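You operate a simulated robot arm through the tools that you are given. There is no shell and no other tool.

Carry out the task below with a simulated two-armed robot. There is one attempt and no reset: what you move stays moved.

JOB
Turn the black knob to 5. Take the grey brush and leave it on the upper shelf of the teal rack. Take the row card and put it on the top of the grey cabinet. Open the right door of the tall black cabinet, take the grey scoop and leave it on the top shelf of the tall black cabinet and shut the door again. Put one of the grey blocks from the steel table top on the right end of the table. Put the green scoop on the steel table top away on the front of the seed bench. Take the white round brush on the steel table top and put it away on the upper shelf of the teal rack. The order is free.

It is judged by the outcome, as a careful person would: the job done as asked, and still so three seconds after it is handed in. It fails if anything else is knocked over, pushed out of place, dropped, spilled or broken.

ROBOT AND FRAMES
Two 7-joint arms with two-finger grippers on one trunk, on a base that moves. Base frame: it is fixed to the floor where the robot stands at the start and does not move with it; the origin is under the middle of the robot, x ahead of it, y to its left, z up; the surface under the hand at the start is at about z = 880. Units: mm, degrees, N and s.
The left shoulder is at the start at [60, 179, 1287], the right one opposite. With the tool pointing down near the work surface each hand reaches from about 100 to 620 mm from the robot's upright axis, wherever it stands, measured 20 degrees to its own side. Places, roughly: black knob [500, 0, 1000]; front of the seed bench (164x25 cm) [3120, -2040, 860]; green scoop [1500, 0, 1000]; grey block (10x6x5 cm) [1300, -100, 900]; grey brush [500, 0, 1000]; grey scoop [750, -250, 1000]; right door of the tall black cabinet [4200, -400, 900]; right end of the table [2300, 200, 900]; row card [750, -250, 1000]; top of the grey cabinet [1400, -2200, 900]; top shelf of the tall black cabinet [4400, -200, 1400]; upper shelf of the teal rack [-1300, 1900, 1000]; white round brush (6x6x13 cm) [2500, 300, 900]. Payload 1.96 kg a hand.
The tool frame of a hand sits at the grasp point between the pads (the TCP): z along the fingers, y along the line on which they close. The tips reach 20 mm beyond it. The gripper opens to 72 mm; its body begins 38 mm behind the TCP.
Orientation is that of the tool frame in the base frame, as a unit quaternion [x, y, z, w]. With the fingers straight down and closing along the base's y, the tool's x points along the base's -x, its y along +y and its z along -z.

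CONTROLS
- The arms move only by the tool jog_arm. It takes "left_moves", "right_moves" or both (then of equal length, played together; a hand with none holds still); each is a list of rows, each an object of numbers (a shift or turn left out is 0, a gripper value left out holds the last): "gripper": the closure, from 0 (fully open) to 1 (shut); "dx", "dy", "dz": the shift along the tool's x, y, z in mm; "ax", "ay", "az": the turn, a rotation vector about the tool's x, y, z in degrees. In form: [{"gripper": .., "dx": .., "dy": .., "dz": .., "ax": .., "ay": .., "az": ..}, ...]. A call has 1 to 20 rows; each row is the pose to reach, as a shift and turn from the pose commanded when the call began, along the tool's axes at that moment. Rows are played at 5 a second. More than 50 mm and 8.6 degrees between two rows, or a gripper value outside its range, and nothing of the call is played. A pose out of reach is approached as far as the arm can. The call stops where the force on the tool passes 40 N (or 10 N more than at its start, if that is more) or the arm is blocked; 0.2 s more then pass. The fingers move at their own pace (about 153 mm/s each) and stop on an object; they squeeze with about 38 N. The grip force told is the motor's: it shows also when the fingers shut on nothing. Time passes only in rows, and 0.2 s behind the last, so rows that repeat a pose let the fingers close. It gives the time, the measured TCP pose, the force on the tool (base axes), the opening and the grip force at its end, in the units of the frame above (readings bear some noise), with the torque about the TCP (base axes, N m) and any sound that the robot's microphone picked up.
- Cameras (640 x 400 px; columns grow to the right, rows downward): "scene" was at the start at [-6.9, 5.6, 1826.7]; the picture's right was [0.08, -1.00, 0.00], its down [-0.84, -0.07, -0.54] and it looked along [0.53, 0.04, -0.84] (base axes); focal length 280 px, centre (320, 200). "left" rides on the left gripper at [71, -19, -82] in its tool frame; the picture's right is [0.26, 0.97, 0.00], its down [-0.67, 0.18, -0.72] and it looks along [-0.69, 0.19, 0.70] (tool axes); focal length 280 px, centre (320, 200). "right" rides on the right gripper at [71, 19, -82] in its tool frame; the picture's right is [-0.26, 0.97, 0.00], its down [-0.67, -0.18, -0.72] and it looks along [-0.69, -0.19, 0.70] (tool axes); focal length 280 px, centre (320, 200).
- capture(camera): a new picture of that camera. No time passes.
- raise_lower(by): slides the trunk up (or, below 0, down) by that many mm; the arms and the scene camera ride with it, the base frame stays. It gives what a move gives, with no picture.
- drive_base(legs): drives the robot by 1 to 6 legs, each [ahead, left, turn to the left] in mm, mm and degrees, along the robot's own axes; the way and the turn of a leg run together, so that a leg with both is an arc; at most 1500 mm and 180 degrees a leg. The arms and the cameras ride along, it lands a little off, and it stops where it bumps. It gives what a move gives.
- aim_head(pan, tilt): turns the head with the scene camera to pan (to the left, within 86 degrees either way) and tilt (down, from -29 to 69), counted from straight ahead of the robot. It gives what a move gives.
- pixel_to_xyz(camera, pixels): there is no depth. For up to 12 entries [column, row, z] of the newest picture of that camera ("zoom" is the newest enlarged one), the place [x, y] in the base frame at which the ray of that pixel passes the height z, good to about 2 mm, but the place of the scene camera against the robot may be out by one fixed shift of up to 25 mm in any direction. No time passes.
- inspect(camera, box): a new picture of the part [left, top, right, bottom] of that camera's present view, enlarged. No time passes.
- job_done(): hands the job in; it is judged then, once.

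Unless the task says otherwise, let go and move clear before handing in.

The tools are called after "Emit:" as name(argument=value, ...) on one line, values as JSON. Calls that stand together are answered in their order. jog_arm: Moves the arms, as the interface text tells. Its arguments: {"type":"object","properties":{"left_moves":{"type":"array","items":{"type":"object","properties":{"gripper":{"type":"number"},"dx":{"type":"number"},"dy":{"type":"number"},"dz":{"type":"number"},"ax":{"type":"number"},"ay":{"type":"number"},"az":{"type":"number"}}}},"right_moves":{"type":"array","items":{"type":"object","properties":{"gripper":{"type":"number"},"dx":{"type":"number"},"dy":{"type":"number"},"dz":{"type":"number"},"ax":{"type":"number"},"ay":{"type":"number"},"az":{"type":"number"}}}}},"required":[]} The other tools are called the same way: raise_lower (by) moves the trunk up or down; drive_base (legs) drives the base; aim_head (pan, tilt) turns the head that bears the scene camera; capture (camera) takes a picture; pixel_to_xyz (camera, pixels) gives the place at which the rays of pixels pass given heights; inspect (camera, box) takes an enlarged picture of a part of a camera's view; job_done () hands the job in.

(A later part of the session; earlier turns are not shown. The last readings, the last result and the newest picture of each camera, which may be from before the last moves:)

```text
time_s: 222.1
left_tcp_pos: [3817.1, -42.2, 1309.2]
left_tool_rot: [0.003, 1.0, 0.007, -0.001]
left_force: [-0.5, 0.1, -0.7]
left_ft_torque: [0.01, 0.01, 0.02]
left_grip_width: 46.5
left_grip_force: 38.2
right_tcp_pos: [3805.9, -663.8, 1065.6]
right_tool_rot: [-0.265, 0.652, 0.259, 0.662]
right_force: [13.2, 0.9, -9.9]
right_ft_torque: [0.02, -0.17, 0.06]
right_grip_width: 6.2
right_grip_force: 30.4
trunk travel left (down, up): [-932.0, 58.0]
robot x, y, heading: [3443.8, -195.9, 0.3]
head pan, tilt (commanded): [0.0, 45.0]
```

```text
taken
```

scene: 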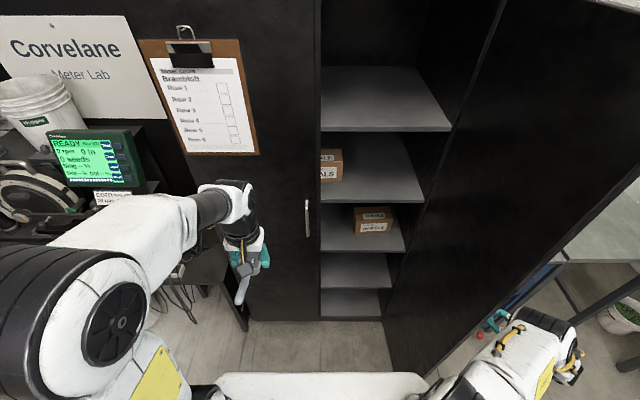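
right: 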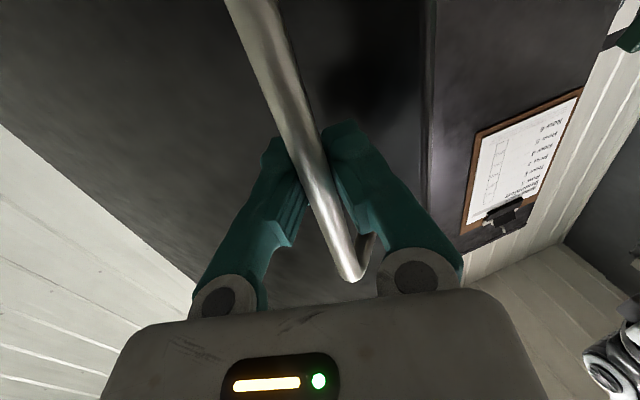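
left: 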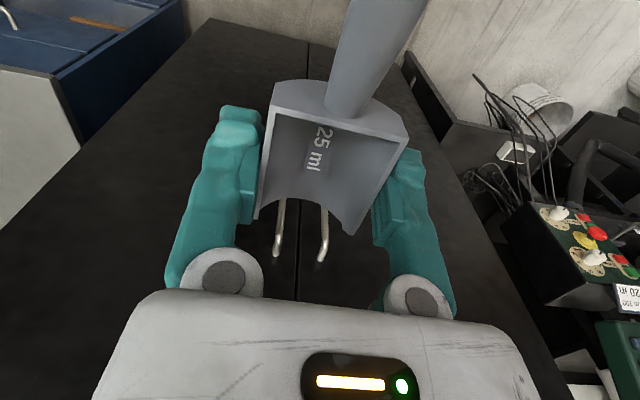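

The door stands at ~95° and the top shelf is open and empty. I'll release the handle and back the right hand off it, outside the door.

Emit:
jog_arm(right_moves=[{"gripper": 0.4}, {"gripper": 0.4}, {"gripper": 0.4, "dz": -30}, {"gripper": 0.4, "dz": -60}, {"gripper": 0.4, "dz": -85}])

Emit:
capture(camera="scene")

Emit:
capture(camera="right")

```text
time_s: 223.3
left_tcp_pos: [3813.9, -39.5, 1309.8]
left_tool_rot: [0.003, 1.0, 0.005, 0.002]
left_force: [0.0, -0.4, 0.3]
left_ft_torque: [0.01, -0.02, -0.01]
left_grip_width: 46.5
left_grip_force: 38.5
right_tcp_pos: [3740.7, -722.9, 1065.3]
right_tool_rot: [-0.265, 0.652, 0.259, 0.662]
right_force: [0.7, 0.6, 0.3]
right_ft_torque: [0.04, 0.0, -0.01]
right_grip_width: 43.0
right_grip_force: 0.1
trunk travel left (down, up): [-932.0, 58.0]
robot x, y, heading: [3446.2, -198.8, 0.2]
head pan, tilt (commanded): [0.0, 45.0]
```

```text
taken
```

scene: 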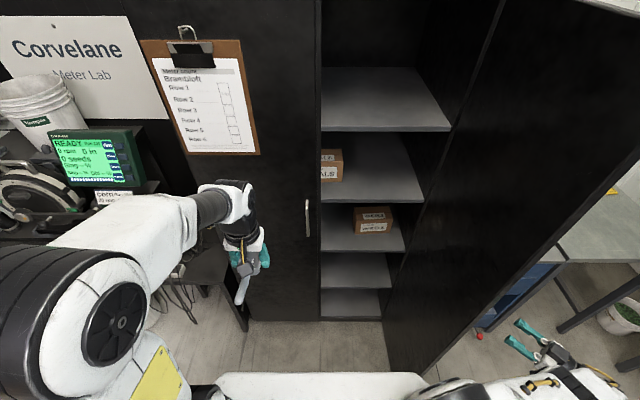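

```text
taken
```

right: 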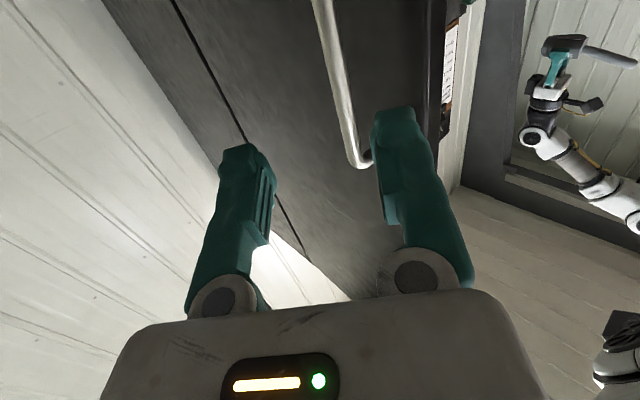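

The door stays put. I'll turn the right hand to point down again outside the door, then bring it round the door edge to the inside.

Emit:
jog_arm(right_moves=[{"dx": -15, "dy": 5, "dz": -5, "ay": 7.5}, {"dx": -31, "dy": 9, "dz": -10, "ay": 15}, {"dx": -46, "dy": 14, "dz": -15, "ay": 22.5}, {"dx": -62, "dy": 18, "dz": -19, "ay": 30}, {"dx": -77, "dy": 23, "dz": -24, "ay": 37.5}, {"dx": -93, "dy": 28, "dz": -29, "ay": 45}, {"dx": -108, "dy": 32, "dz": -34, "ay": 52.5}, {"dx": -124, "dy": 37, "dz": -39, "ay": 60}, {"dx": -139, "dy": 41, "dz": -44, "ay": 67.5}, {"dx": -155, "dy": 46, "dz": -48, "ay": 75}, {"dx": -170, "dy": 51, "dz": -53, "ay": 82.5}, {"dx": -185, "dy": 55, "dz": -58, "ay": 90}])

Emit:
capture(camera="scene")

```text
time_s: 225.9
left_tcp_pos: [3814.5, -39.0, 1309.1]
left_tool_rot: [0.004, 1.0, 0.005, 0.001]
left_force: [0.3, -0.4, 0.3]
left_ft_torque: [0.0, 0.0, 0.01]
left_grip_width: 46.5
left_grip_force: 38.4
right_tcp_pos: [3656.6, -718.4, 1249.6]
right_tool_rot: [-0.371, 0.929, -0.006, 0.006]
right_force: [0.1, -0.2, -0.5]
right_ft_torque: [-0.04, 0.01, 0.0]
right_grip_width: 43.3
right_grip_force: 0.0
trunk travel left (down, up): [-932.0, 58.0]
robot x, y, heading: [3442.5, -199.1, 0.3]
head pan, tilt (commanded): [0.0, 45.0]
```

```text
taken
```

scene: 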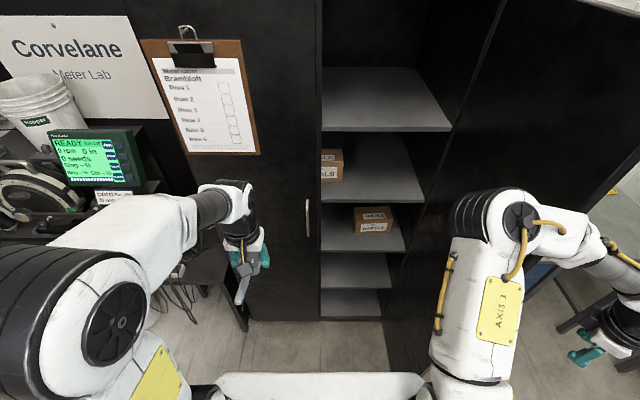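

Emit:
jog_arm(right_moves=[{"dx": -30, "dy": 28, "dz": -5, "az": 4.8}, {"dx": -60, "dy": 56, "dz": -9, "az": 9.7}, {"dx": -89, "dy": 84, "dz": -13, "az": 14.5}, {"dx": -119, "dy": 113, "dz": -18, "az": 19.3}, {"dx": -149, "dy": 141, "dz": -22, "az": 24}, {"dx": -179, "dy": 169, "dz": -27, "az": 29}, {"dx": -208, "dy": 197, "dz": -31, "az": 34}, {"dx": -238, "dy": 225, "dz": -36, "az": 39}, {"dx": -268, "dy": 253, "dz": -40, "az": 43.5}])

Emit:
capture(camera="scene")

Emit:
pixel_to_xyz(camera="scene", pixels=[[385, 131, 1370], [385, 131, 1380], [385, 131, 1360], [340, 131, 1370], [445, 130, 1370], [322, 131, 1370], [380, 68, 1375], [420, 195, 1100], [420, 195, 1150]])

```text
time_s: 227.9
left_tcp_pos: [3812.2, -36.1, 1309.8]
left_tool_rot: [-0.002, 1.0, 0.006, 0.0]
left_force: [-0.7, -0.9, 0.1]
left_ft_torque: [0.02, 0.0, -0.01]
left_grip_width: 46.1
left_grip_force: 37.8
right_tcp_pos: [3718.7, -366.7, 1313.1]
right_tool_rot: [0.058, 0.998, 0.027, 0.01]
right_force: [0.0, -0.8, 0.4]
right_ft_torque: [0.01, 0.05, -0.02]
right_grip_width: 43.3
right_grip_force: 0.0
right hand out of reach, approached as far as the arm can: row 5, 6, 7, 8, 9
trunk travel left (down, up): [-932.0, 58.0]
robot x, y, heading: [3444.2, -195.3, 0.2]
head pan, tilt (commanded): [0.0, 45.0]
```

```text
taken
```

scene: 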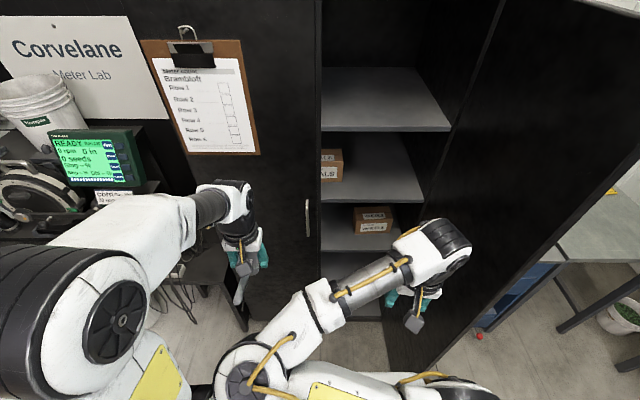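

```text
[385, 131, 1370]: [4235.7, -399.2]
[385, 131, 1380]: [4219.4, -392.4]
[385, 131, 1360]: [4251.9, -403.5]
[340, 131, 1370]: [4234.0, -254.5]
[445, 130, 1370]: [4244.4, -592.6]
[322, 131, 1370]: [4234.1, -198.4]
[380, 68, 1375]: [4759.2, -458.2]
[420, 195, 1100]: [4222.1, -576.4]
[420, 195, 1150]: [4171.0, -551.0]
```

The right hand is inside the door line again (its elbow took an odd bend). I'll move it to its usual park pose and look up at the top compartment.

Emit:
jog_arm(right_moves=[{"dx": -20, "dy": 3, "dz": 5, "az": 1}, {"dx": -45, "dy": 6, "dz": 10, "az": 2}, {"dx": -70, "dy": 10, "dz": 15, "az": 4, "ay": -1}, {"dx": -95, "dy": 15, "dz": 23, "az": 6.5, "ay": -3}])

Emit:
aim_head(pan=-10, tilt=15)

Emit:
capture(camera="scene")

```text
time_s: 228.9
left_tcp_pos: [3815.4, -41.0, 1310.3]
left_tool_rot: [0.004, 1.0, 0.006, 0.001]
left_force: [-0.5, 0.3, -0.9]
left_ft_torque: [-0.03, 0.0, 0.0]
left_grip_width: 46.4
left_grip_force: 37.6
right_tcp_pos: [3813.8, -333.1, 1283.8]
right_tool_rot: [0.056, 0.998, -0.002, 0.035]
right_force: [-0.8, 0.0, -0.4]
right_ft_torque: [0.01, -0.01, -0.02]
right_grip_width: 43.3
right_grip_force: 0.0
trunk travel left (down, up): [-932.0, 58.0]
robot x, y, heading: [3445.0, -197.1, 0.2]
head pan, tilt (commanded): [0.0, 45.0]
```

```text
time_s: 229.8
left_tcp_pos: [3813.3, -39.7, 1309.9]
left_tool_rot: [0.004, 1.0, 0.007, 0.001]
left_force: [0.0, 0.1, -0.3]
left_ft_torque: [-0.01, 0.0, 0.0]
left_grip_width: 46.6
left_grip_force: 37.6
right_tcp_pos: [3814.3, -333.5, 1284.8]
right_tool_rot: [0.057, 0.998, -0.002, 0.036]
right_force: [0.4, -0.3, -0.2]
right_ft_torque: [-0.02, 0.0, -0.02]
right_grip_width: 43.2
right_grip_force: 0.0
trunk travel left (down, up): [-932.0, 58.0]
robot x, y, heading: [3449.3, -200.0, 0.4]
head pan, tilt (commanded): [-10.0, 15.0]
```

```text
taken
```

scene: 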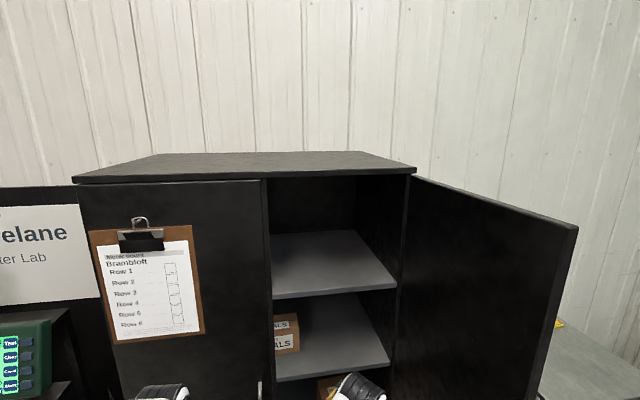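

Emit:
pixel_to_xyz(camera="scene", pixels=[[330, 292, 1390], [330, 292, 1400], [330, 292, 1410], [340, 177, 1680], [340, 177, 1690], [340, 177, 1700], [340, 168, 1700], [340, 168, 1710], [285, 236, 1400], [370, 232, 1400], [575, 230, 1690], [415, 172, 1700]])

Emit:
inspect(camera="scene", box=[250, 140, 440, 320])

```text
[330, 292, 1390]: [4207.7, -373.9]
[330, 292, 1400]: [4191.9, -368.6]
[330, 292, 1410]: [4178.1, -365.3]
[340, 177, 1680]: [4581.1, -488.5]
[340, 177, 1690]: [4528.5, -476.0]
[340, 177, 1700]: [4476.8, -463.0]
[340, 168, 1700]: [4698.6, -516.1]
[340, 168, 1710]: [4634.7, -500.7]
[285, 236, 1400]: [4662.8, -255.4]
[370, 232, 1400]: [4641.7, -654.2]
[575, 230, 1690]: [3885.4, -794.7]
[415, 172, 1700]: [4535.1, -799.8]
```

```text
2.22 times, centred on (345, 230) of scene
```

zoom: 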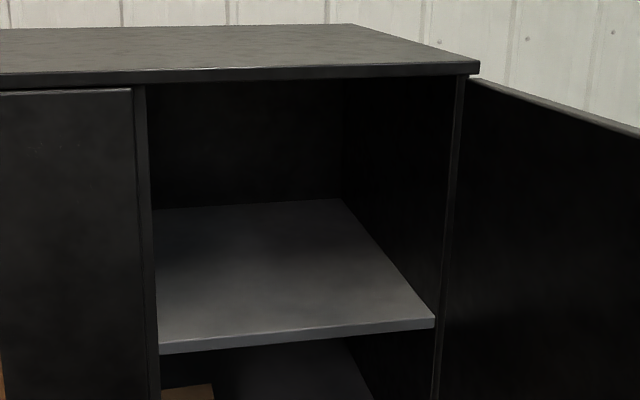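

The top shelf is at z≈1401 (front edge x≈4190) with ~350 mm of free height. The open door leaves little room for my right side, so I'll move closer and push the door wider with the right hand from inside.

Emit:
drive_base(legs=[[55, -140, 0]])

Emit:
aim_head(pan=-20, tilt=40)

Emit:
capture(camera="scene")

```text
time_s: 231.2
left_tcp_pos: [3868.1, -180.1, 1311.1]
left_tool_rot: [0.004, 1.0, 0.005, 0.001]
left_force: [0.0, 0.5, 0.1]
left_ft_torque: [-0.01, 0.0, -0.01]
left_grip_width: 46.6
left_grip_force: 38.0
right_tcp_pos: [3867.9, -473.7, 1285.4]
right_tool_rot: [0.058, 0.998, -0.002, 0.036]
right_force: [-0.1, 1.0, 0.0]
right_ft_torque: [-0.02, 0.0, 0.0]
right_grip_width: 43.1
right_grip_force: 0.0
trunk travel left (down, up): [-932.0, 58.0]
robot x, y, heading: [3498.6, -336.7, 0.3]
head pan, tilt (commanded): [-10.0, 15.0]
```

```text
time_s: 232.1
left_tcp_pos: [3871.0, -183.4, 1309.5]
left_tool_rot: [0.004, 1.0, 0.006, 0.001]
left_force: [0.4, -1.2, 0.4]
left_ft_torque: [-0.01, -0.01, 0.01]
left_grip_width: 46.7
left_grip_force: 38.3
right_tcp_pos: [3868.6, -477.3, 1285.4]
right_tool_rot: [0.057, 0.998, -0.001, 0.036]
right_force: [0.1, 0.5, -0.1]
right_ft_torque: [0.02, -0.01, 0.01]
right_grip_width: 43.1
right_grip_force: 0.0
trunk travel left (down, up): [-932.0, 58.0]
robot x, y, heading: [3495.5, -339.1, 0.3]
head pan, tilt (commanded): [-20.0, 40.0]
```

```text
taken
```

scene: 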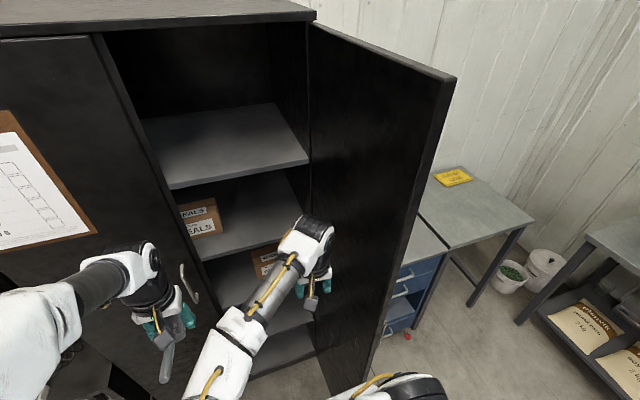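

Emit:
jog_arm(right_moves=[{"dx": -4, "dy": -35}, {"dx": -8, "dy": -70}, {"dx": -12, "dy": -105}, {"dx": -16, "dy": -140}, {"dx": -20, "dy": -175}, {"dx": -24, "dy": -210}])

Emit:
capture(camera="scene")

```text
time_s: 233.5
left_tcp_pos: [3866.6, -178.6, 1309.6]
left_tool_rot: [0.005, 1.0, 0.004, 0.002]
left_force: [0.1, -0.6, 0.1]
left_ft_torque: [-0.03, -0.03, 0.01]
left_grip_width: 46.4
left_grip_force: 37.9
right_tcp_pos: [3868.3, -663.2, 1289.2]
right_tool_rot: [0.053, 0.998, 0.005, 0.033]
right_force: [0.0, 0.3, 0.5]
right_ft_torque: [-0.01, -0.02, -0.02]
right_grip_width: 43.1
right_grip_force: 0.0
trunk travel left (down, up): [-932.0, 58.0]
robot x, y, heading: [3500.7, -340.8, 0.2]
head pan, tilt (commanded): [-20.0, 40.0]
stopped in row 6 (right hand): the force on the tool passed its limit at 122 N (the readings are from after the stop); the commanded pose is now the measured one
```

```text
taken
```

scene: 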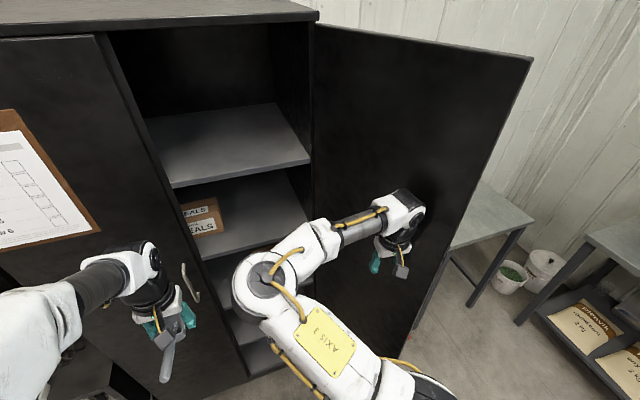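

The door now stands at about 112° (it reached its stop). I'll draw the right hand back, raise the trunk, and approach turned to the right so that my left shoulder is nearest the cabinet.

Emit:
jog_arm(right_moves=[{"dx": 4, "dy": 34}, {"dx": 7, "dy": 68}, {"dx": 11, "dy": 102}, {"dx": 14, "dy": 136}, {"dx": 18, "dy": 169}])

Emit:
raise_lower(by=57)

Emit:
drive_base(legs=[[0, 265, 0], [0, 0, -60]])

Emit:
aim_head(pan=45, tilt=30)

Emit:
capture(camera="scene")

```text
time_s: 234.7
left_tcp_pos: [3868.2, -181.5, 1309.7]
left_tool_rot: [0.004, 1.0, 0.006, 0.002]
left_force: [-0.9, -0.7, -0.2]
left_ft_torque: [-0.02, -0.02, -0.04]
left_grip_width: 46.6
left_grip_force: 38.0
right_tcp_pos: [3868.2, -497.4, 1290.4]
right_tool_rot: [0.054, 0.998, 0.005, 0.034]
right_force: [-0.3, 1.2, 0.1]
right_ft_torque: [0.01, 0.01, 0.0]
right_grip_width: 43.3
right_grip_force: 0.1
trunk travel left (down, up): [-932.0, 58.0]
robot x, y, heading: [3500.4, -339.6, 0.3]
head pan, tilt (commanded): [-20.0, 40.0]
```

```text
time_s: 235.6
left_tcp_pos: [3868.7, -183.5, 1367.4]
left_tool_rot: [0.005, 1.0, 0.006, 0.001]
left_force: [0.2, -0.9, -0.4]
left_ft_torque: [-0.01, 0.0, 0.0]
left_grip_width: 46.5
left_grip_force: 38.3
right_tcp_pos: [3868.8, -498.6, 1347.2]
right_tool_rot: [0.054, 0.998, 0.006, 0.033]
right_force: [0.4, -0.4, -0.2]
right_ft_torque: [0.03, -0.01, 0.01]
right_grip_width: 43.4
right_grip_force: 0.0
trunk travel left (down, up): [-989.0, 1.0]
robot x, y, heading: [3502.1, -343.2, 0.3]
head pan, tilt (commanded): [-20.0, 40.0]
```

```text
time_s: 240.1
left_tcp_pos: [3824.6, -308.5, 1366.9]
left_tool_rot: [0.492, 0.871, 0.005, 0.005]
left_force: [-0.3, 0.4, -1.0]
left_ft_torque: [-0.02, 0.01, 0.01]
left_grip_width: 46.3
left_grip_force: 38.2
right_tcp_pos: [3556.1, -473.8, 1347.7]
right_tool_rot: [0.533, 0.845, -0.011, 0.031]
right_force: [-0.1, -0.5, 0.3]
right_ft_torque: [0.01, 0.03, 0.0]
right_grip_width: 43.2
right_grip_force: 0.0
trunk travel left (down, up): [-989.0, 1.0]
robot x, y, heading: [3499.1, -77.8, -58.1]
head pan, tilt (commanded): [-20.0, 40.0]
```

```text
time_s: 241.5
left_tcp_pos: [3824.8, -309.7, 1366.5]
left_tool_rot: [0.491, 0.871, 0.004, 0.004]
left_force: [-0.5, -0.1, 0.5]
left_ft_torque: [0.0, -0.03, -0.01]
left_grip_width: 46.6
left_grip_force: 38.3
right_tcp_pos: [3555.2, -473.5, 1347.1]
right_tool_rot: [0.533, 0.845, -0.01, 0.031]
right_force: [-0.1, -0.6, 0.0]
right_ft_torque: [0.02, 0.03, 0.03]
right_grip_width: 43.1
right_grip_force: 0.2
trunk travel left (down, up): [-989.0, 1.0]
robot x, y, heading: [3497.6, -75.4, -58.1]
head pan, tilt (commanded): [45.0, 30.0]
```

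```text
taken
```

scene: 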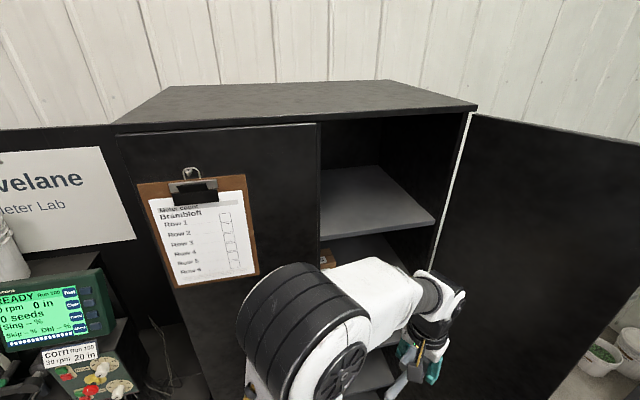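

Emit:
aim_head(pan=-25, tilt=55)

Emit:
capture(camera="scene")

```text
time_s: 242.9
left_tcp_pos: [3826.6, -309.5, 1366.8]
left_tool_rot: [0.492, 0.871, 0.004, 0.004]
left_force: [0.2, -0.3, 0.9]
left_ft_torque: [0.0, -0.02, -0.01]
left_grip_width: 46.6
left_grip_force: 37.9
right_tcp_pos: [3556.0, -475.0, 1347.4]
right_tool_rot: [0.534, 0.845, -0.011, 0.032]
right_force: [0.1, 0.4, 0.5]
right_ft_torque: [0.01, 0.01, -0.05]
right_grip_width: 43.1
right_grip_force: 0.1
trunk travel left (down, up): [-989.0, 1.0]
robot x, y, heading: [3495.5, -72.6, -58.1]
head pan, tilt (commanded): [-25.0, 55.0]
```

```text
taken
```

scene: 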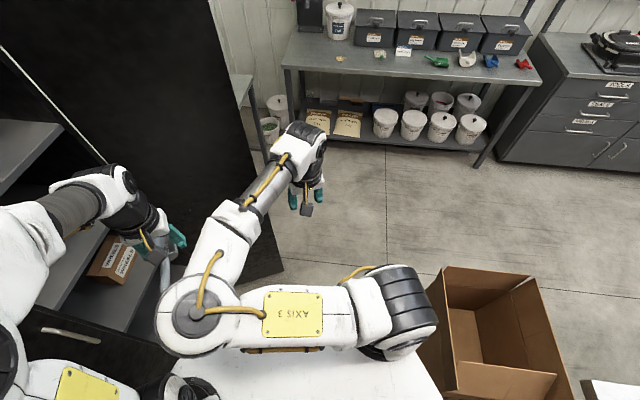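

The right arm's elbow has folded inward across my chest (px [200,310]). Before using the left arm I'll swing the right hand well out to its own side to clear the space.

Emit:
jog_arm(right_moves=[{"dx": 4, "dy": -39, "dz": 5}, {"dx": 8, "dy": -78, "dz": 10}, {"dx": 11, "dy": -117, "dz": 15}, {"dx": 15, "dy": -155, "dz": 20}, {"dx": 19, "dy": -193, "dz": 25}, {"dx": 36, "dy": -228, "dz": 30}, {"dx": 52, "dy": -262, "dz": 35}, {"dx": 68, "dy": -297, "dz": 40}, {"dx": 84, "dy": -331, "dz": 45}, {"dx": 114, "dy": -363, "dz": 47}, {"dx": 144, "dy": -395, "dz": 49}, {"dx": 174, "dy": -427, "dz": 50}])

Emit:
capture(camera="scene")

```text
time_s: 245.5
left_tcp_pos: [3823.2, -308.4, 1366.9]
left_tool_rot: [0.492, 0.871, 0.004, 0.005]
left_force: [-0.4, 0.4, 0.2]
left_ft_torque: [-0.01, -0.01, -0.03]
left_grip_width: 46.5
left_grip_force: 38.7
right_tcp_pos: [3095.3, -505.1, 1279.4]
right_tool_rot: [0.534, 0.845, -0.011, 0.033]
right_force: [0.0, 0.0, 0.8]
right_ft_torque: [0.01, 0.01, 0.01]
right_grip_width: 43.0
right_grip_force: 0.0
trunk travel left (down, up): [-989.0, 1.0]
robot x, y, heading: [3498.5, -78.5, -58.2]
head pan, tilt (commanded): [-25.0, 55.0]
```

```text
taken
```

scene: 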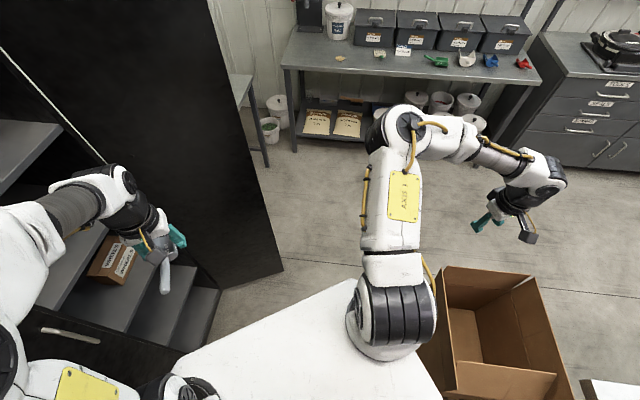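

The right arm now reaches out to its own side, clear. I'll move the base to stand before the opening and extend the left hand above the shelf level.

Emit:
drive_base(legs=[[234, -78, 0]])

Emit:
jog_arm(left_moves=[{"dx": -1, "dy": 37, "dz": -15, "az": 4}, {"dx": -2, "dy": 75, "dz": -30, "az": 8}, {"dx": -3, "dy": 112, "dz": -45, "az": 12}, {"dx": -3, "dy": 149, "dz": -60, "az": 16}, {"dx": -4, "dy": 187, "dz": -75, "az": 20}, {"dx": -5, "dy": 224, "dz": -88, "az": 24}, {"dx": -6, "dy": 261, "dz": -98, "az": 28}, {"dx": -7, "dy": 298, "dz": -103, "az": 32}])

Emit:
aim_head(pan=45, tilt=30)

Emit:
capture(camera="scene")

Emit:
capture(camera="left")

```text
time_s: 247.3
left_tcp_pos: [3878.0, -549.9, 1367.1]
left_tool_rot: [0.495, 0.869, 0.003, 0.005]
left_force: [0.8, 0.4, -0.4]
left_ft_torque: [-0.01, 0.03, 0.0]
left_grip_width: 46.6
left_grip_force: 38.1
right_tcp_pos: [3149.1, -739.3, 1280.6]
right_tool_rot: [0.538, 0.842, -0.013, 0.034]
right_force: [-0.3, 0.3, 0.3]
right_ft_torque: [0.02, -0.01, -0.05]
right_grip_width: 43.0
right_grip_force: 0.2
trunk travel left (down, up): [-989.0, 1.0]
robot x, y, heading: [3555.5, -316.4, -58.7]
head pan, tilt (commanded): [-25.0, 55.0]
```

```text
time_s: 249.1
left_tcp_pos: [4104.3, -402.6, 1390.8]
left_tool_rot: [0.713, 0.699, 0.024, 0.039]
left_force: [0.6, 0.0, 0.1]
left_ft_torque: [0.0, -0.02, -0.03]
left_grip_width: 46.4
left_grip_force: 38.4
left hand out of reach, approached as far as the arm can: row 1, 2, 3, 4, 5, 6, 7, 8
right_tcp_pos: [3149.6, -740.6, 1280.1]
right_tool_rot: [0.538, 0.842, -0.012, 0.032]
right_force: [-0.5, -0.1, 0.3]
right_ft_torque: [-0.02, 0.03, 0.04]
right_grip_width: 43.4
right_grip_force: 0.2
trunk travel left (down, up): [-989.0, 1.0]
robot x, y, heading: [3552.4, -318.1, -58.6]
head pan, tilt (commanded): [-25.0, 55.0]
```

```text
time_s: 250.5
left_tcp_pos: [4104.0, -402.1, 1390.9]
left_tool_rot: [0.713, 0.7, 0.024, 0.039]
left_force: [1.4, 0.9, -0.2]
left_ft_torque: [0.01, 0.02, 0.01]
left_grip_width: 46.5
left_grip_force: 37.7
right_tcp_pos: [3149.7, -740.9, 1280.9]
right_tool_rot: [0.538, 0.842, -0.01, 0.031]
right_force: [0.5, 0.3, -0.7]
right_ft_torque: [0.01, 0.02, 0.01]
right_grip_width: 43.2
right_grip_force: 0.1
trunk travel left (down, up): [-989.0, 1.0]
robot x, y, heading: [3556.5, -316.3, -59.0]
head pan, tilt (commanded): [45.0, 30.0]
```

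```text
taken
```

scene: 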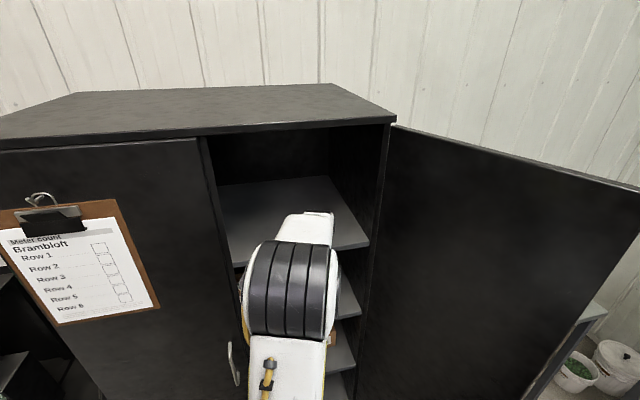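

```text
taken
```

left: 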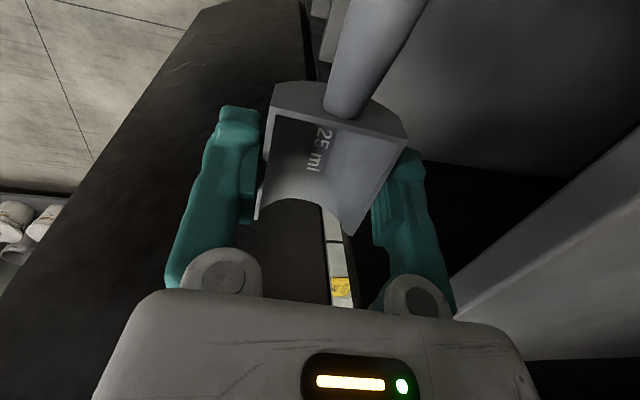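

The arm can't point straight down that high (limit at z≈1391), so I'll tilt the hand forward ~35° while lifting it above the shelf level.

Emit:
jog_arm(left_moves=[{"dz": -5, "ax": -6}, {"dz": -20, "dy": 1, "ax": -12}, {"dz": -40, "dy": 3, "ax": -18}, {"dz": -60, "dy": 5, "ax": -24}, {"dz": -85, "dy": 7, "ax": -30}])

Emit:
capture(camera="scene")

Emit:
capture(camera="left")

```text
time_s: 251.7
left_tcp_pos: [4104.5, -398.3, 1479.1]
left_tool_rot: [0.678, 0.669, 0.205, 0.224]
left_force: [-0.1, 0.3, 0.0]
left_ft_torque: [0.02, -0.01, -0.02]
left_grip_width: 46.7
left_grip_force: 38.1
right_tcp_pos: [3148.2, -740.5, 1279.7]
right_tool_rot: [0.538, 0.843, -0.011, 0.032]
right_force: [-0.2, 0.5, -0.4]
right_ft_torque: [0.01, 0.0, 0.01]
right_grip_width: 43.4
right_grip_force: 0.0
trunk travel left (down, up): [-989.0, 1.0]
robot x, y, heading: [3557.1, -320.7, -58.5]
head pan, tilt (commanded): [45.0, 30.0]
```

```text
taken
```

scene: 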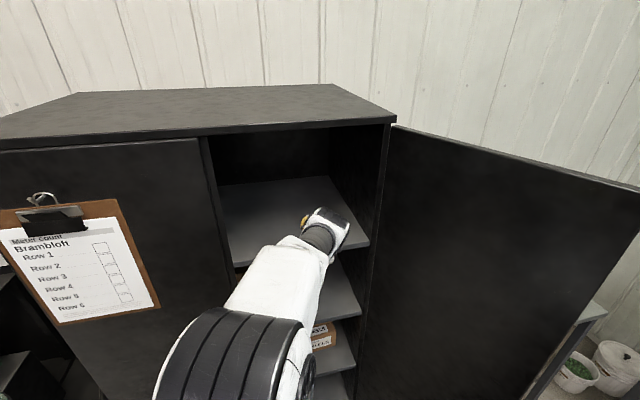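

```text
taken
```

left: 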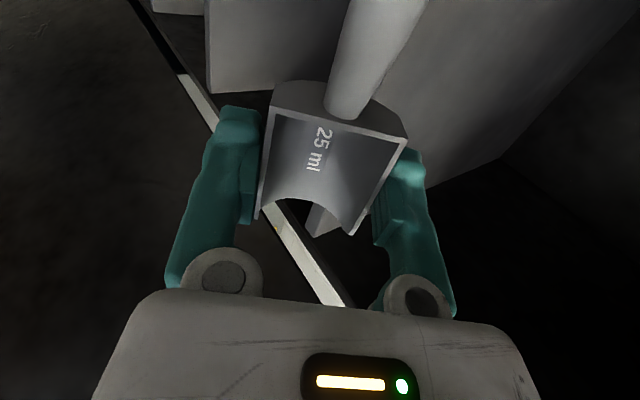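

The hand is at (4104,-398,1479), tilted 35°, with no reach problem. I'll slide the base 130 mm toward the cabinet so the scoop comes over the shelf.

Emit:
drive_base(legs=[[68, 111, 0]])

Emit:
capture(camera="scene")

Emit:
capture(camera="left")

```text
time_s: 253.0
left_tcp_pos: [4231.1, -403.5, 1479.3]
left_tool_rot: [0.679, 0.668, 0.205, 0.223]
left_force: [0.1, 0.0, -0.6]
left_ft_torque: [0.02, 0.02, -0.01]
left_grip_width: 46.5
left_grip_force: 38.2
right_tcp_pos: [3274.1, -740.9, 1280.2]
right_tool_rot: [0.54, 0.841, -0.01, 0.032]
right_force: [-0.4, 0.5, 0.1]
right_ft_torque: [-0.03, -0.04, 0.0]
right_grip_width: 43.2
right_grip_force: 0.0
trunk travel left (down, up): [-989.0, 1.0]
robot x, y, heading: [3682.3, -320.2, -59.0]
head pan, tilt (commanded): [45.0, 30.0]
```

```text
taken
```

scene: 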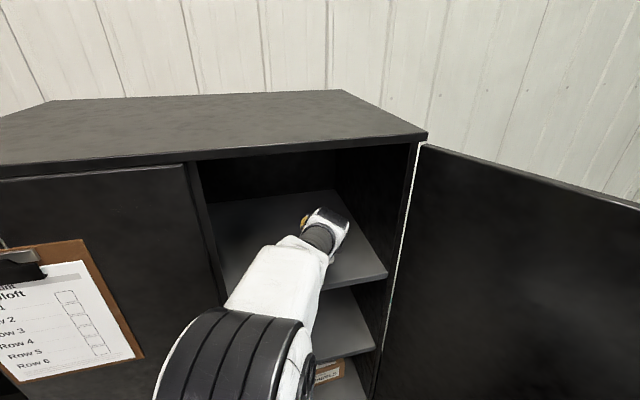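

```text
taken
```

left: 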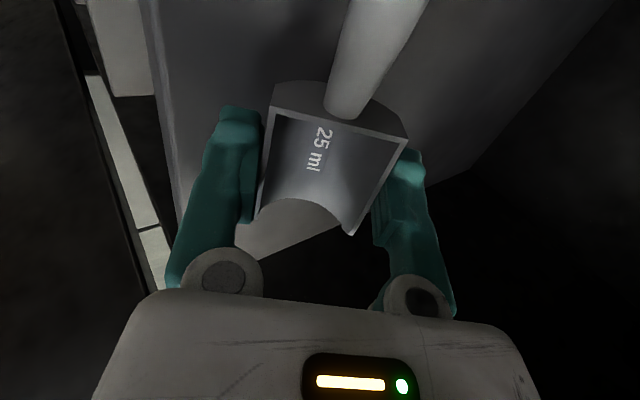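

Emit:
pixel_to_xyz(camera="left", pixels=[[155, 60, 1401], [180, 180, 1401], [250, 258, 1401], [340, 230, 1401], [475, 170, 1401], [300, 60, 1401], [400, 30, 1401]])

Emit:
inspect(camera="left", box=[60, 0, 520, 290])

```text
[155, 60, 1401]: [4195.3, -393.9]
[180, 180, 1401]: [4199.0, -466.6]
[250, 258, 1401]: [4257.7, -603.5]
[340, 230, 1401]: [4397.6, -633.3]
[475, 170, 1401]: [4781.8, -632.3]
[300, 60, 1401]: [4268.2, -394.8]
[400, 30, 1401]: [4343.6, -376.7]
```

```text
1.38 times, centred on (290, 145) of left
```

zoom: 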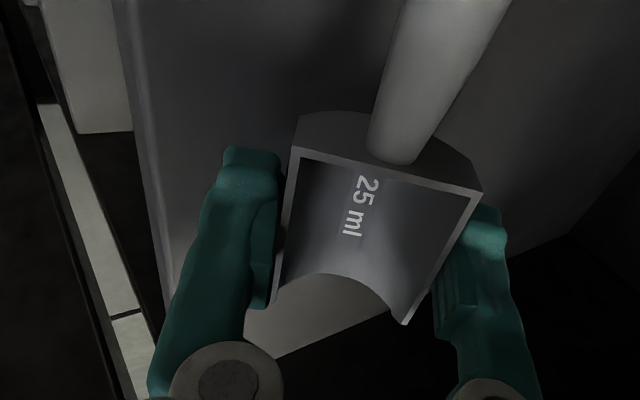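

The shelf's front edge is at x≈4197 and the scoop hangs above it. I'll go 30 mm deeper and lower gently toward the shelf.

Emit:
jog_arm(left_moves=[{"dx": 0.6, "dy": 24.5, "dz": 17.3}, {"dx": 0.8, "dy": 18.7, "dz": 25.5}, {"dx": 1.0, "dy": 12.9, "dz": 33.6}, {"dx": 1.1, "dy": 8.3, "dz": 40}])

Emit:
capture(camera="left")

```text
time_s: 254.0
left_tcp_pos: [4264.6, -404.8, 1455.3]
left_tool_rot: [0.678, 0.667, 0.206, 0.229]
left_force: [7.4, 0.7, 39.2]
left_ft_torque: [0.12, 0.45, -0.2]
left_grip_width: 45.9
left_grip_force: 37.7
right_tcp_pos: [3275.3, -740.4, 1280.2]
right_tool_rot: [0.539, 0.841, -0.011, 0.032]
right_force: [0.1, -0.2, 0.8]
right_ft_torque: [0.02, -0.02, 0.02]
right_grip_width: 43.5
right_grip_force: 0.1
trunk travel left (down, up): [-989.0, 1.0]
robot x, y, heading: [3683.3, -322.8, -59.1]
head pan, tilt (commanded): [45.0, 30.0]
```

```text
taken
```

left: 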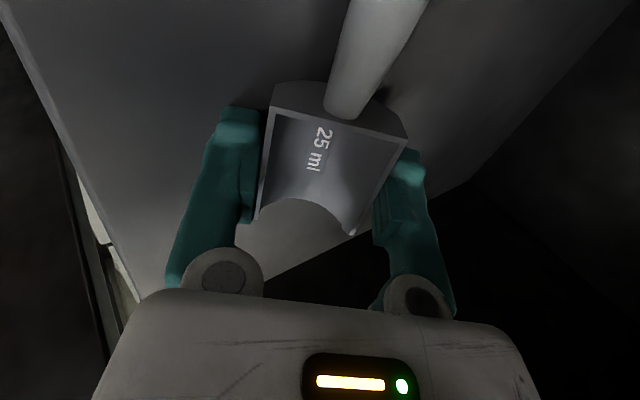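

Contact at z≈1455 (39 N): the lower finger touches the shelf. To set the scoop down flatter, I'll raise slightly and reduce the tilt.

Emit:
jog_arm(left_moves=[{"dy": 6, "dz": -8}, {"dy": 8, "dz": -11, "ax": 6}, {"dy": 8, "dz": -11, "ax": 12}, {"dy": 8, "dz": -11, "ax": 18}])

Emit:
capture(camera="left")

Emit:
capture(camera="scene")

```text
time_s: 255.0
left_tcp_pos: [4267.3, -405.5, 1461.8]
left_tool_rot: [0.706, 0.692, 0.096, 0.112]
left_force: [0.6, 0.3, -0.3]
left_ft_torque: [0.0, -0.01, -0.02]
left_grip_width: 46.4
left_grip_force: 38.1
right_tcp_pos: [3279.0, -743.4, 1280.0]
right_tool_rot: [0.539, 0.842, -0.012, 0.031]
right_force: [0.3, 0.6, 0.8]
right_ft_torque: [0.02, 0.01, 0.02]
right_grip_width: 43.3
right_grip_force: 0.1
trunk travel left (down, up): [-989.0, 1.0]
robot x, y, heading: [3685.0, -319.5, -59.0]
head pan, tilt (commanded): [45.0, 30.0]
```

```text
taken
```

left: 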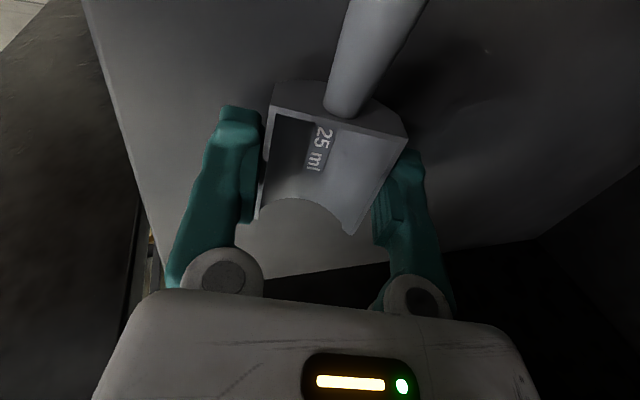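

```text
taken
```

scene: 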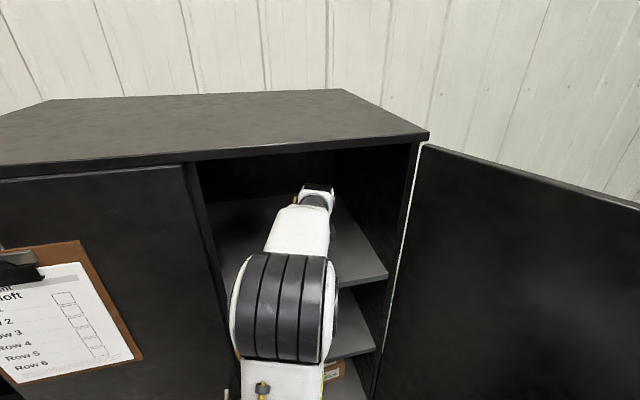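

Tilt is now ~17° without trouble. I'll level a bit more and lower to contact.

Emit:
jog_arm(left_moves=[{"ax": 5}, {"ax": 9}, {"dy": -1.5, "dz": 5, "ax": 9}, {"dy": -2.9, "dz": 9.5, "ax": 9}, {"dy": -3.8, "dz": 12.5, "ax": 9}, {"dy": -4.7, "dz": 15.5, "ax": 9}])

Emit:
capture(camera="left")

```text
time_s: 255.4
left_tcp_pos: [4263.7, -403.2, 1447.2]
left_tool_rot: [0.71, 0.693, 0.077, 0.101]
left_force: [-2.5, 0.1, 11.6]
left_ft_torque: [0.29, 0.1, 0.04]
left_grip_width: 45.7
left_grip_force: 38.6
left hand out of reach, approached as far as the arm can: row 1, 2
right_tcp_pos: [3275.1, -741.1, 1279.4]
right_tool_rot: [0.539, 0.842, -0.012, 0.032]
right_force: [0.5, -0.3, -0.1]
right_ft_torque: [-0.02, 0.02, -0.01]
right_grip_width: 43.4
right_grip_force: 0.0
trunk travel left (down, up): [-989.0, 1.0]
robot x, y, heading: [3686.2, -320.7, -58.7]
head pan, tilt (commanded): [45.0, 30.0]
stopped in row 2 (left hand): the force on the tool passed its limit at 58 N (the readings are from after the stop); the commanded pose is now the measured one
```

```text
taken
```

left: 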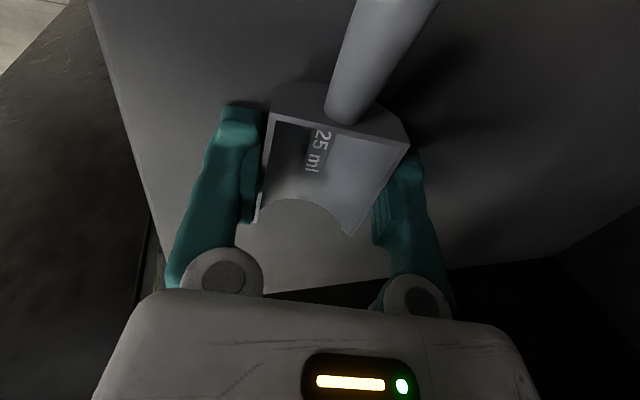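

The scoop rests on the shelf now (11.6 N, tilt 14°). I'll open the fingers while rising a little, then lift clear.

Emit:
jog_arm(left_moves=[{"dy": 0.4, "dz": -1.5}, {"dy": 0.6, "dz": -2.5, "gripper": 0.25}, {"dy": 0.8, "dz": -3, "gripper": 0.25}, {"dy": 1.3, "dz": -5, "gripper": 0.1}, {"dy": 1.3, "dz": -5, "gripper": 0.0}, {"dy": 4, "dz": -15, "gripper": 0.0}, {"dy": 9, "dz": -35}, {"dy": 14, "dz": -55}])

Emit:
capture(camera="left")

Emit:
capture(camera="scene")

```text
time_s: 257.2
left_tcp_pos: [4259.7, -399.3, 1452.2]
left_tool_rot: [0.711, 0.691, 0.079, 0.103]
left_force: [-0.2, -1.3, -1.2]
left_ft_torque: [-0.02, -0.01, 0.02]
left_grip_width: 72.2
left_grip_force: 0.0
left hand out of reach, approached as far as the arm can: row 6, 7, 8
right_tcp_pos: [3276.8, -742.3, 1280.2]
right_tool_rot: [0.54, 0.841, -0.011, 0.031]
right_force: [1.2, 0.1, -0.1]
right_ft_torque: [0.01, 0.02, 0.02]
right_grip_width: 43.1
right_grip_force: 0.1
trunk travel left (down, up): [-989.0, 1.0]
robot x, y, heading: [3687.2, -319.5, -58.6]
head pan, tilt (commanded): [45.0, 30.0]
```

```text
taken
```

left: 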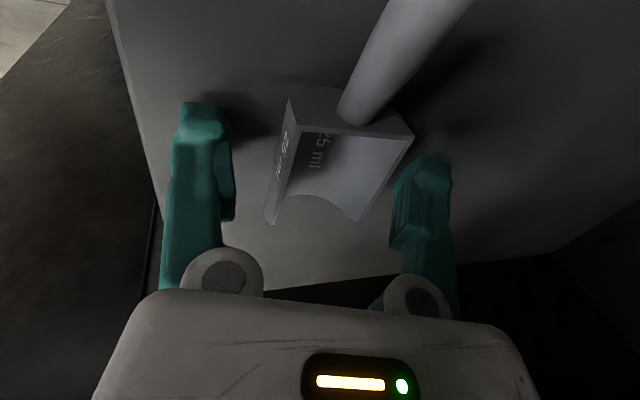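

```text
taken
```

scene: 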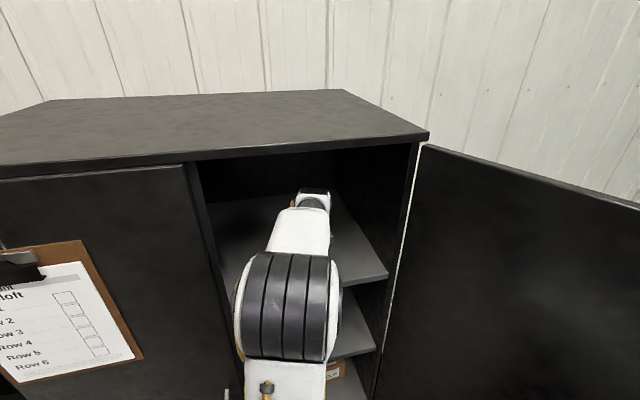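

The scoop lies flat on the shelf between the open fingers. To lift out I must tilt forward again while rising, shifting slightly back so the near finger doesn't touch it.

Emit:
jog_arm(left_moves=[{"dy": -1.9, "dz": -4.6, "ax": -3}, {"dy": -2.8, "dz": -13, "ax": -7}, {"dy": -2.2, "dz": -23.3, "ax": -11}, {"dy": 0.3, "dz": -33, "ax": -15}, {"dy": 2.8, "dz": -42.7, "ax": -19}, {"dy": 5.3, "dz": -52.3, "ax": -22}])

Emit:
capture(camera="left")

```text
time_s: 258.6
left_tcp_pos: [4250.1, -397.0, 1507.8]
left_tool_rot: [0.677, 0.666, 0.208, 0.234]
left_force: [-0.6, -0.4, 0.7]
left_ft_torque: [0.0, 0.01, 0.0]
left_grip_width: 72.1
left_grip_force: 0.1
right_tcp_pos: [3277.1, -741.9, 1279.6]
right_tool_rot: [0.54, 0.841, -0.011, 0.032]
right_force: [-0.2, 0.6, -0.4]
right_ft_torque: [-0.03, 0.02, 0.03]
right_grip_width: 43.1
right_grip_force: 0.2
trunk travel left (down, up): [-989.0, 1.0]
robot x, y, heading: [3684.0, -318.5, -58.8]
head pan, tilt (commanded): [45.0, 30.0]
```

```text
taken
```

left: 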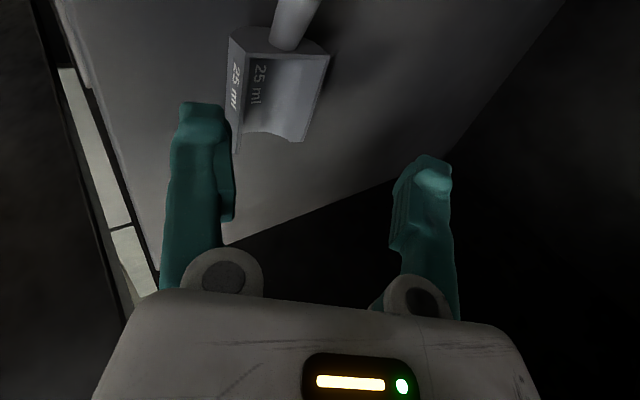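

The scoop sits on the top shelf (left-cam [280,85]) and the hand is above it. I'll back the base out and park the left hand.

Emit:
drive_base(legs=[[-68, -111, 0]])

Emit:
capture(camera="scene")

Emit:
capture(camera="left")

```text
time_s: 259.9
left_tcp_pos: [4127.4, -396.1, 1505.3]
left_tool_rot: [0.678, 0.666, 0.207, 0.232]
left_force: [0.2, 0.3, 0.1]
left_ft_torque: [-0.01, -0.01, 0.01]
left_grip_width: 72.3
left_grip_force: 0.1
right_tcp_pos: [3153.0, -739.5, 1279.8]
right_tool_rot: [0.54, 0.841, -0.012, 0.03]
right_force: [0.5, -0.1, -0.6]
right_ft_torque: [0.0, 0.04, -0.02]
right_grip_width: 43.2
right_grip_force: 0.0
trunk travel left (down, up): [-989.0, 1.0]
robot x, y, heading: [3557.7, -315.9, -58.9]
head pan, tilt (commanded): [45.0, 30.0]
```

```text
taken
```

scene: 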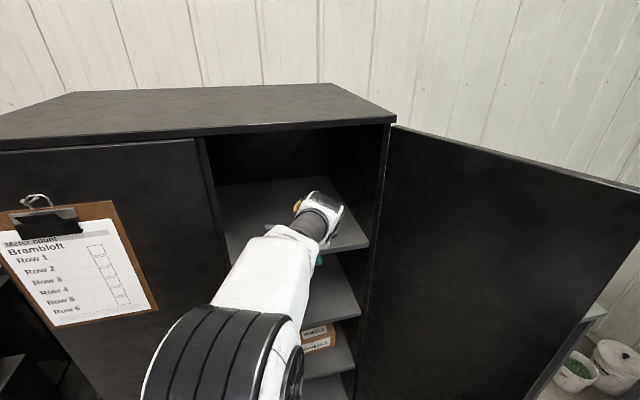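

```text
taken
```

left: 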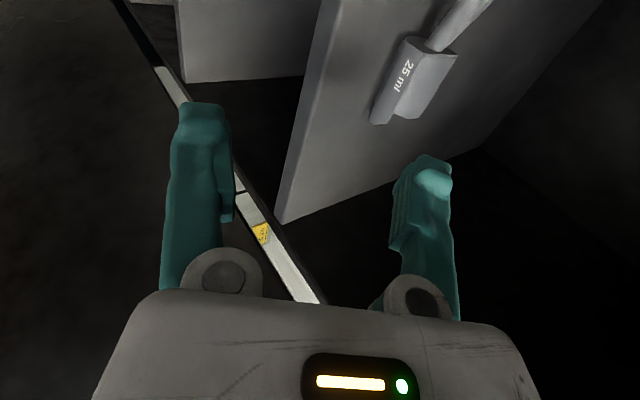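

The scoop is visible lying on the top shelf. I'll retract the left hand and straighten it.

Emit:
jog_arm(left_moves=[{"dx": -20, "dy": -28.4, "dz": -20.7}, {"dx": -40, "dy": -56.7, "dz": -41.3}, {"dx": -55, "dy": -93.6, "dz": -24.7, "ax": 8}, {"dx": -70, "dy": -126.4, "dz": -5.3, "ax": 16}, {"dx": -85, "dy": -159, "dz": 14.2, "ax": 24}, {"dx": -100, "dy": -189, "dz": 29.7, "ax": 32}, {"dx": -115, "dy": -203.5, "dz": 24.1, "ax": 37}])

Emit:
capture(camera="scene")

```text
time_s: 261.5
left_tcp_pos: [3969.3, -513.3, 1368.4]
left_tool_rot: [0.717, 0.697, -0.014, 0.005]
left_force: [0.5, 0.4, 0.0]
left_ft_torque: [0.0, 0.03, 0.03]
left_grip_width: 72.0
left_grip_force: 0.1
left hand out of reach, approached as far as the arm can: row 2
right_tcp_pos: [3150.0, -739.2, 1279.5]
right_tool_rot: [0.539, 0.842, -0.011, 0.032]
right_force: [0.3, -0.3, 0.1]
right_ft_torque: [0.0, 0.01, 0.04]
right_grip_width: 43.2
right_grip_force: 0.1
trunk travel left (down, up): [-989.0, 1.0]
robot x, y, heading: [3557.9, -315.2, -59.0]
head pan, tilt (commanded): [45.0, 30.0]
```

```text
taken
```

scene: 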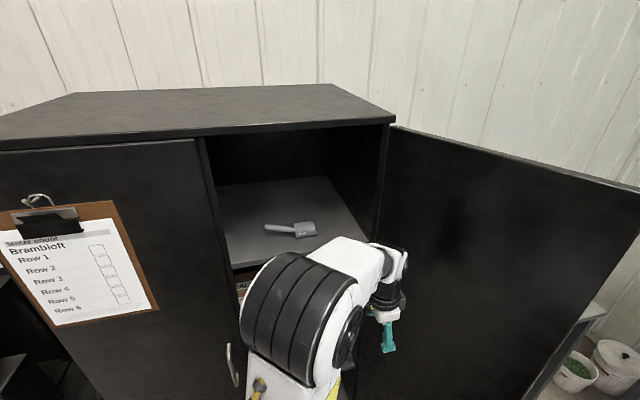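

The scoop is lying on the top shelf at (292,228). I'll finish parking the left hand and turn to face the cabinet, with the right hand outside the door.

Emit:
jog_arm(left_moves=[{"dx": -9, "dy": -17, "az": -6.4}, {"dx": -17, "dy": -34, "az": -12.8}, {"dx": -26, "dy": -51, "az": -19.2}, {"dx": -34, "dy": -68, "az": -25.6}, {"dx": -42.6, "dy": -85.8, "az": -32}])

Emit:
drive_base(legs=[[0, 0, 59]])

Emit:
aim_head(pan=-35, tilt=45)

Emit:
capture(camera="scene")

```text
time_s: 262.7
left_tcp_pos: [3882.7, -552.0, 1372.1]
left_tool_rot: [0.497, 0.868, -0.016, 0.002]
left_force: [0.1, -0.5, 0.1]
left_ft_torque: [0.01, 0.02, 0.01]
left_grip_width: 71.9
left_grip_force: 0.0
right_tcp_pos: [3148.7, -741.7, 1279.2]
right_tool_rot: [0.539, 0.841, -0.011, 0.032]
right_force: [-0.9, -0.2, 0.5]
right_ft_torque: [0.0, -0.05, 0.0]
right_grip_width: 43.0
right_grip_force: 0.0
trunk travel left (down, up): [-989.0, 1.0]
robot x, y, heading: [3554.7, -318.0, -58.8]
head pan, tilt (commanded): [45.0, 30.0]
```

```text
time_s: 265.6
left_tcp_pos: [3912.1, -172.2, 1376.5]
left_tool_rot: [0.029, 0.999, -0.013, 0.016]
left_force: [0.4, -0.2, 0.2]
left_ft_torque: [0.0, -0.01, -0.04]
left_grip_width: 71.8
left_grip_force: 0.0
right_tcp_pos: [3655.4, -888.3, 1283.0]
right_tool_rot: [0.089, 0.995, 0.005, 0.039]
right_force: [0.4, 0.3, -0.8]
right_ft_torque: [0.01, -0.01, 0.04]
right_grip_width: 43.4
right_grip_force: 0.0
trunk travel left (down, up): [-989.0, 1.0]
robot x, y, heading: [3553.3, -321.0, -2.6]
head pan, tilt (commanded): [45.0, 30.0]
stopped in leg 1: the robot was blocked; the commanded pose is now the measured one
```

```text
time_s: 267.1
left_tcp_pos: [3909.0, -174.2, 1377.5]
left_tool_rot: [0.027, 0.999, -0.013, 0.017]
left_force: [-0.1, 0.0, -0.3]
left_ft_torque: [0.02, 0.0, 0.0]
left_grip_width: 72.1
left_grip_force: 0.1
right_tcp_pos: [3658.9, -889.5, 1281.9]
right_tool_rot: [0.084, 0.996, 0.005, 0.04]
right_force: [-0.8, 0.5, -0.4]
right_ft_torque: [0.0, 0.03, -0.03]
right_grip_width: 43.1
right_grip_force: 0.1
trunk travel left (down, up): [-989.0, 1.0]
robot x, y, heading: [3555.5, -317.3, -2.2]
head pan, tilt (commanded): [-35.0, 45.0]
```

```text
taken
```

scene: 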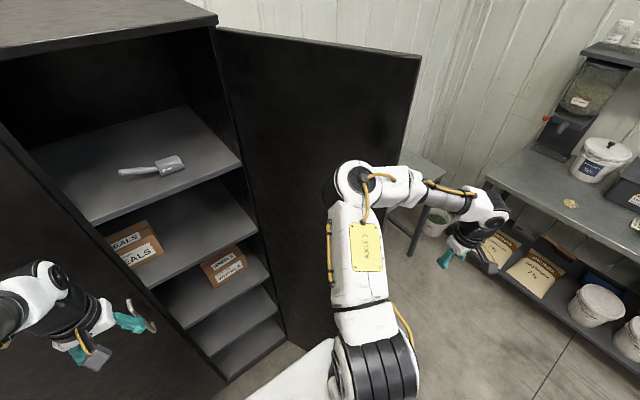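

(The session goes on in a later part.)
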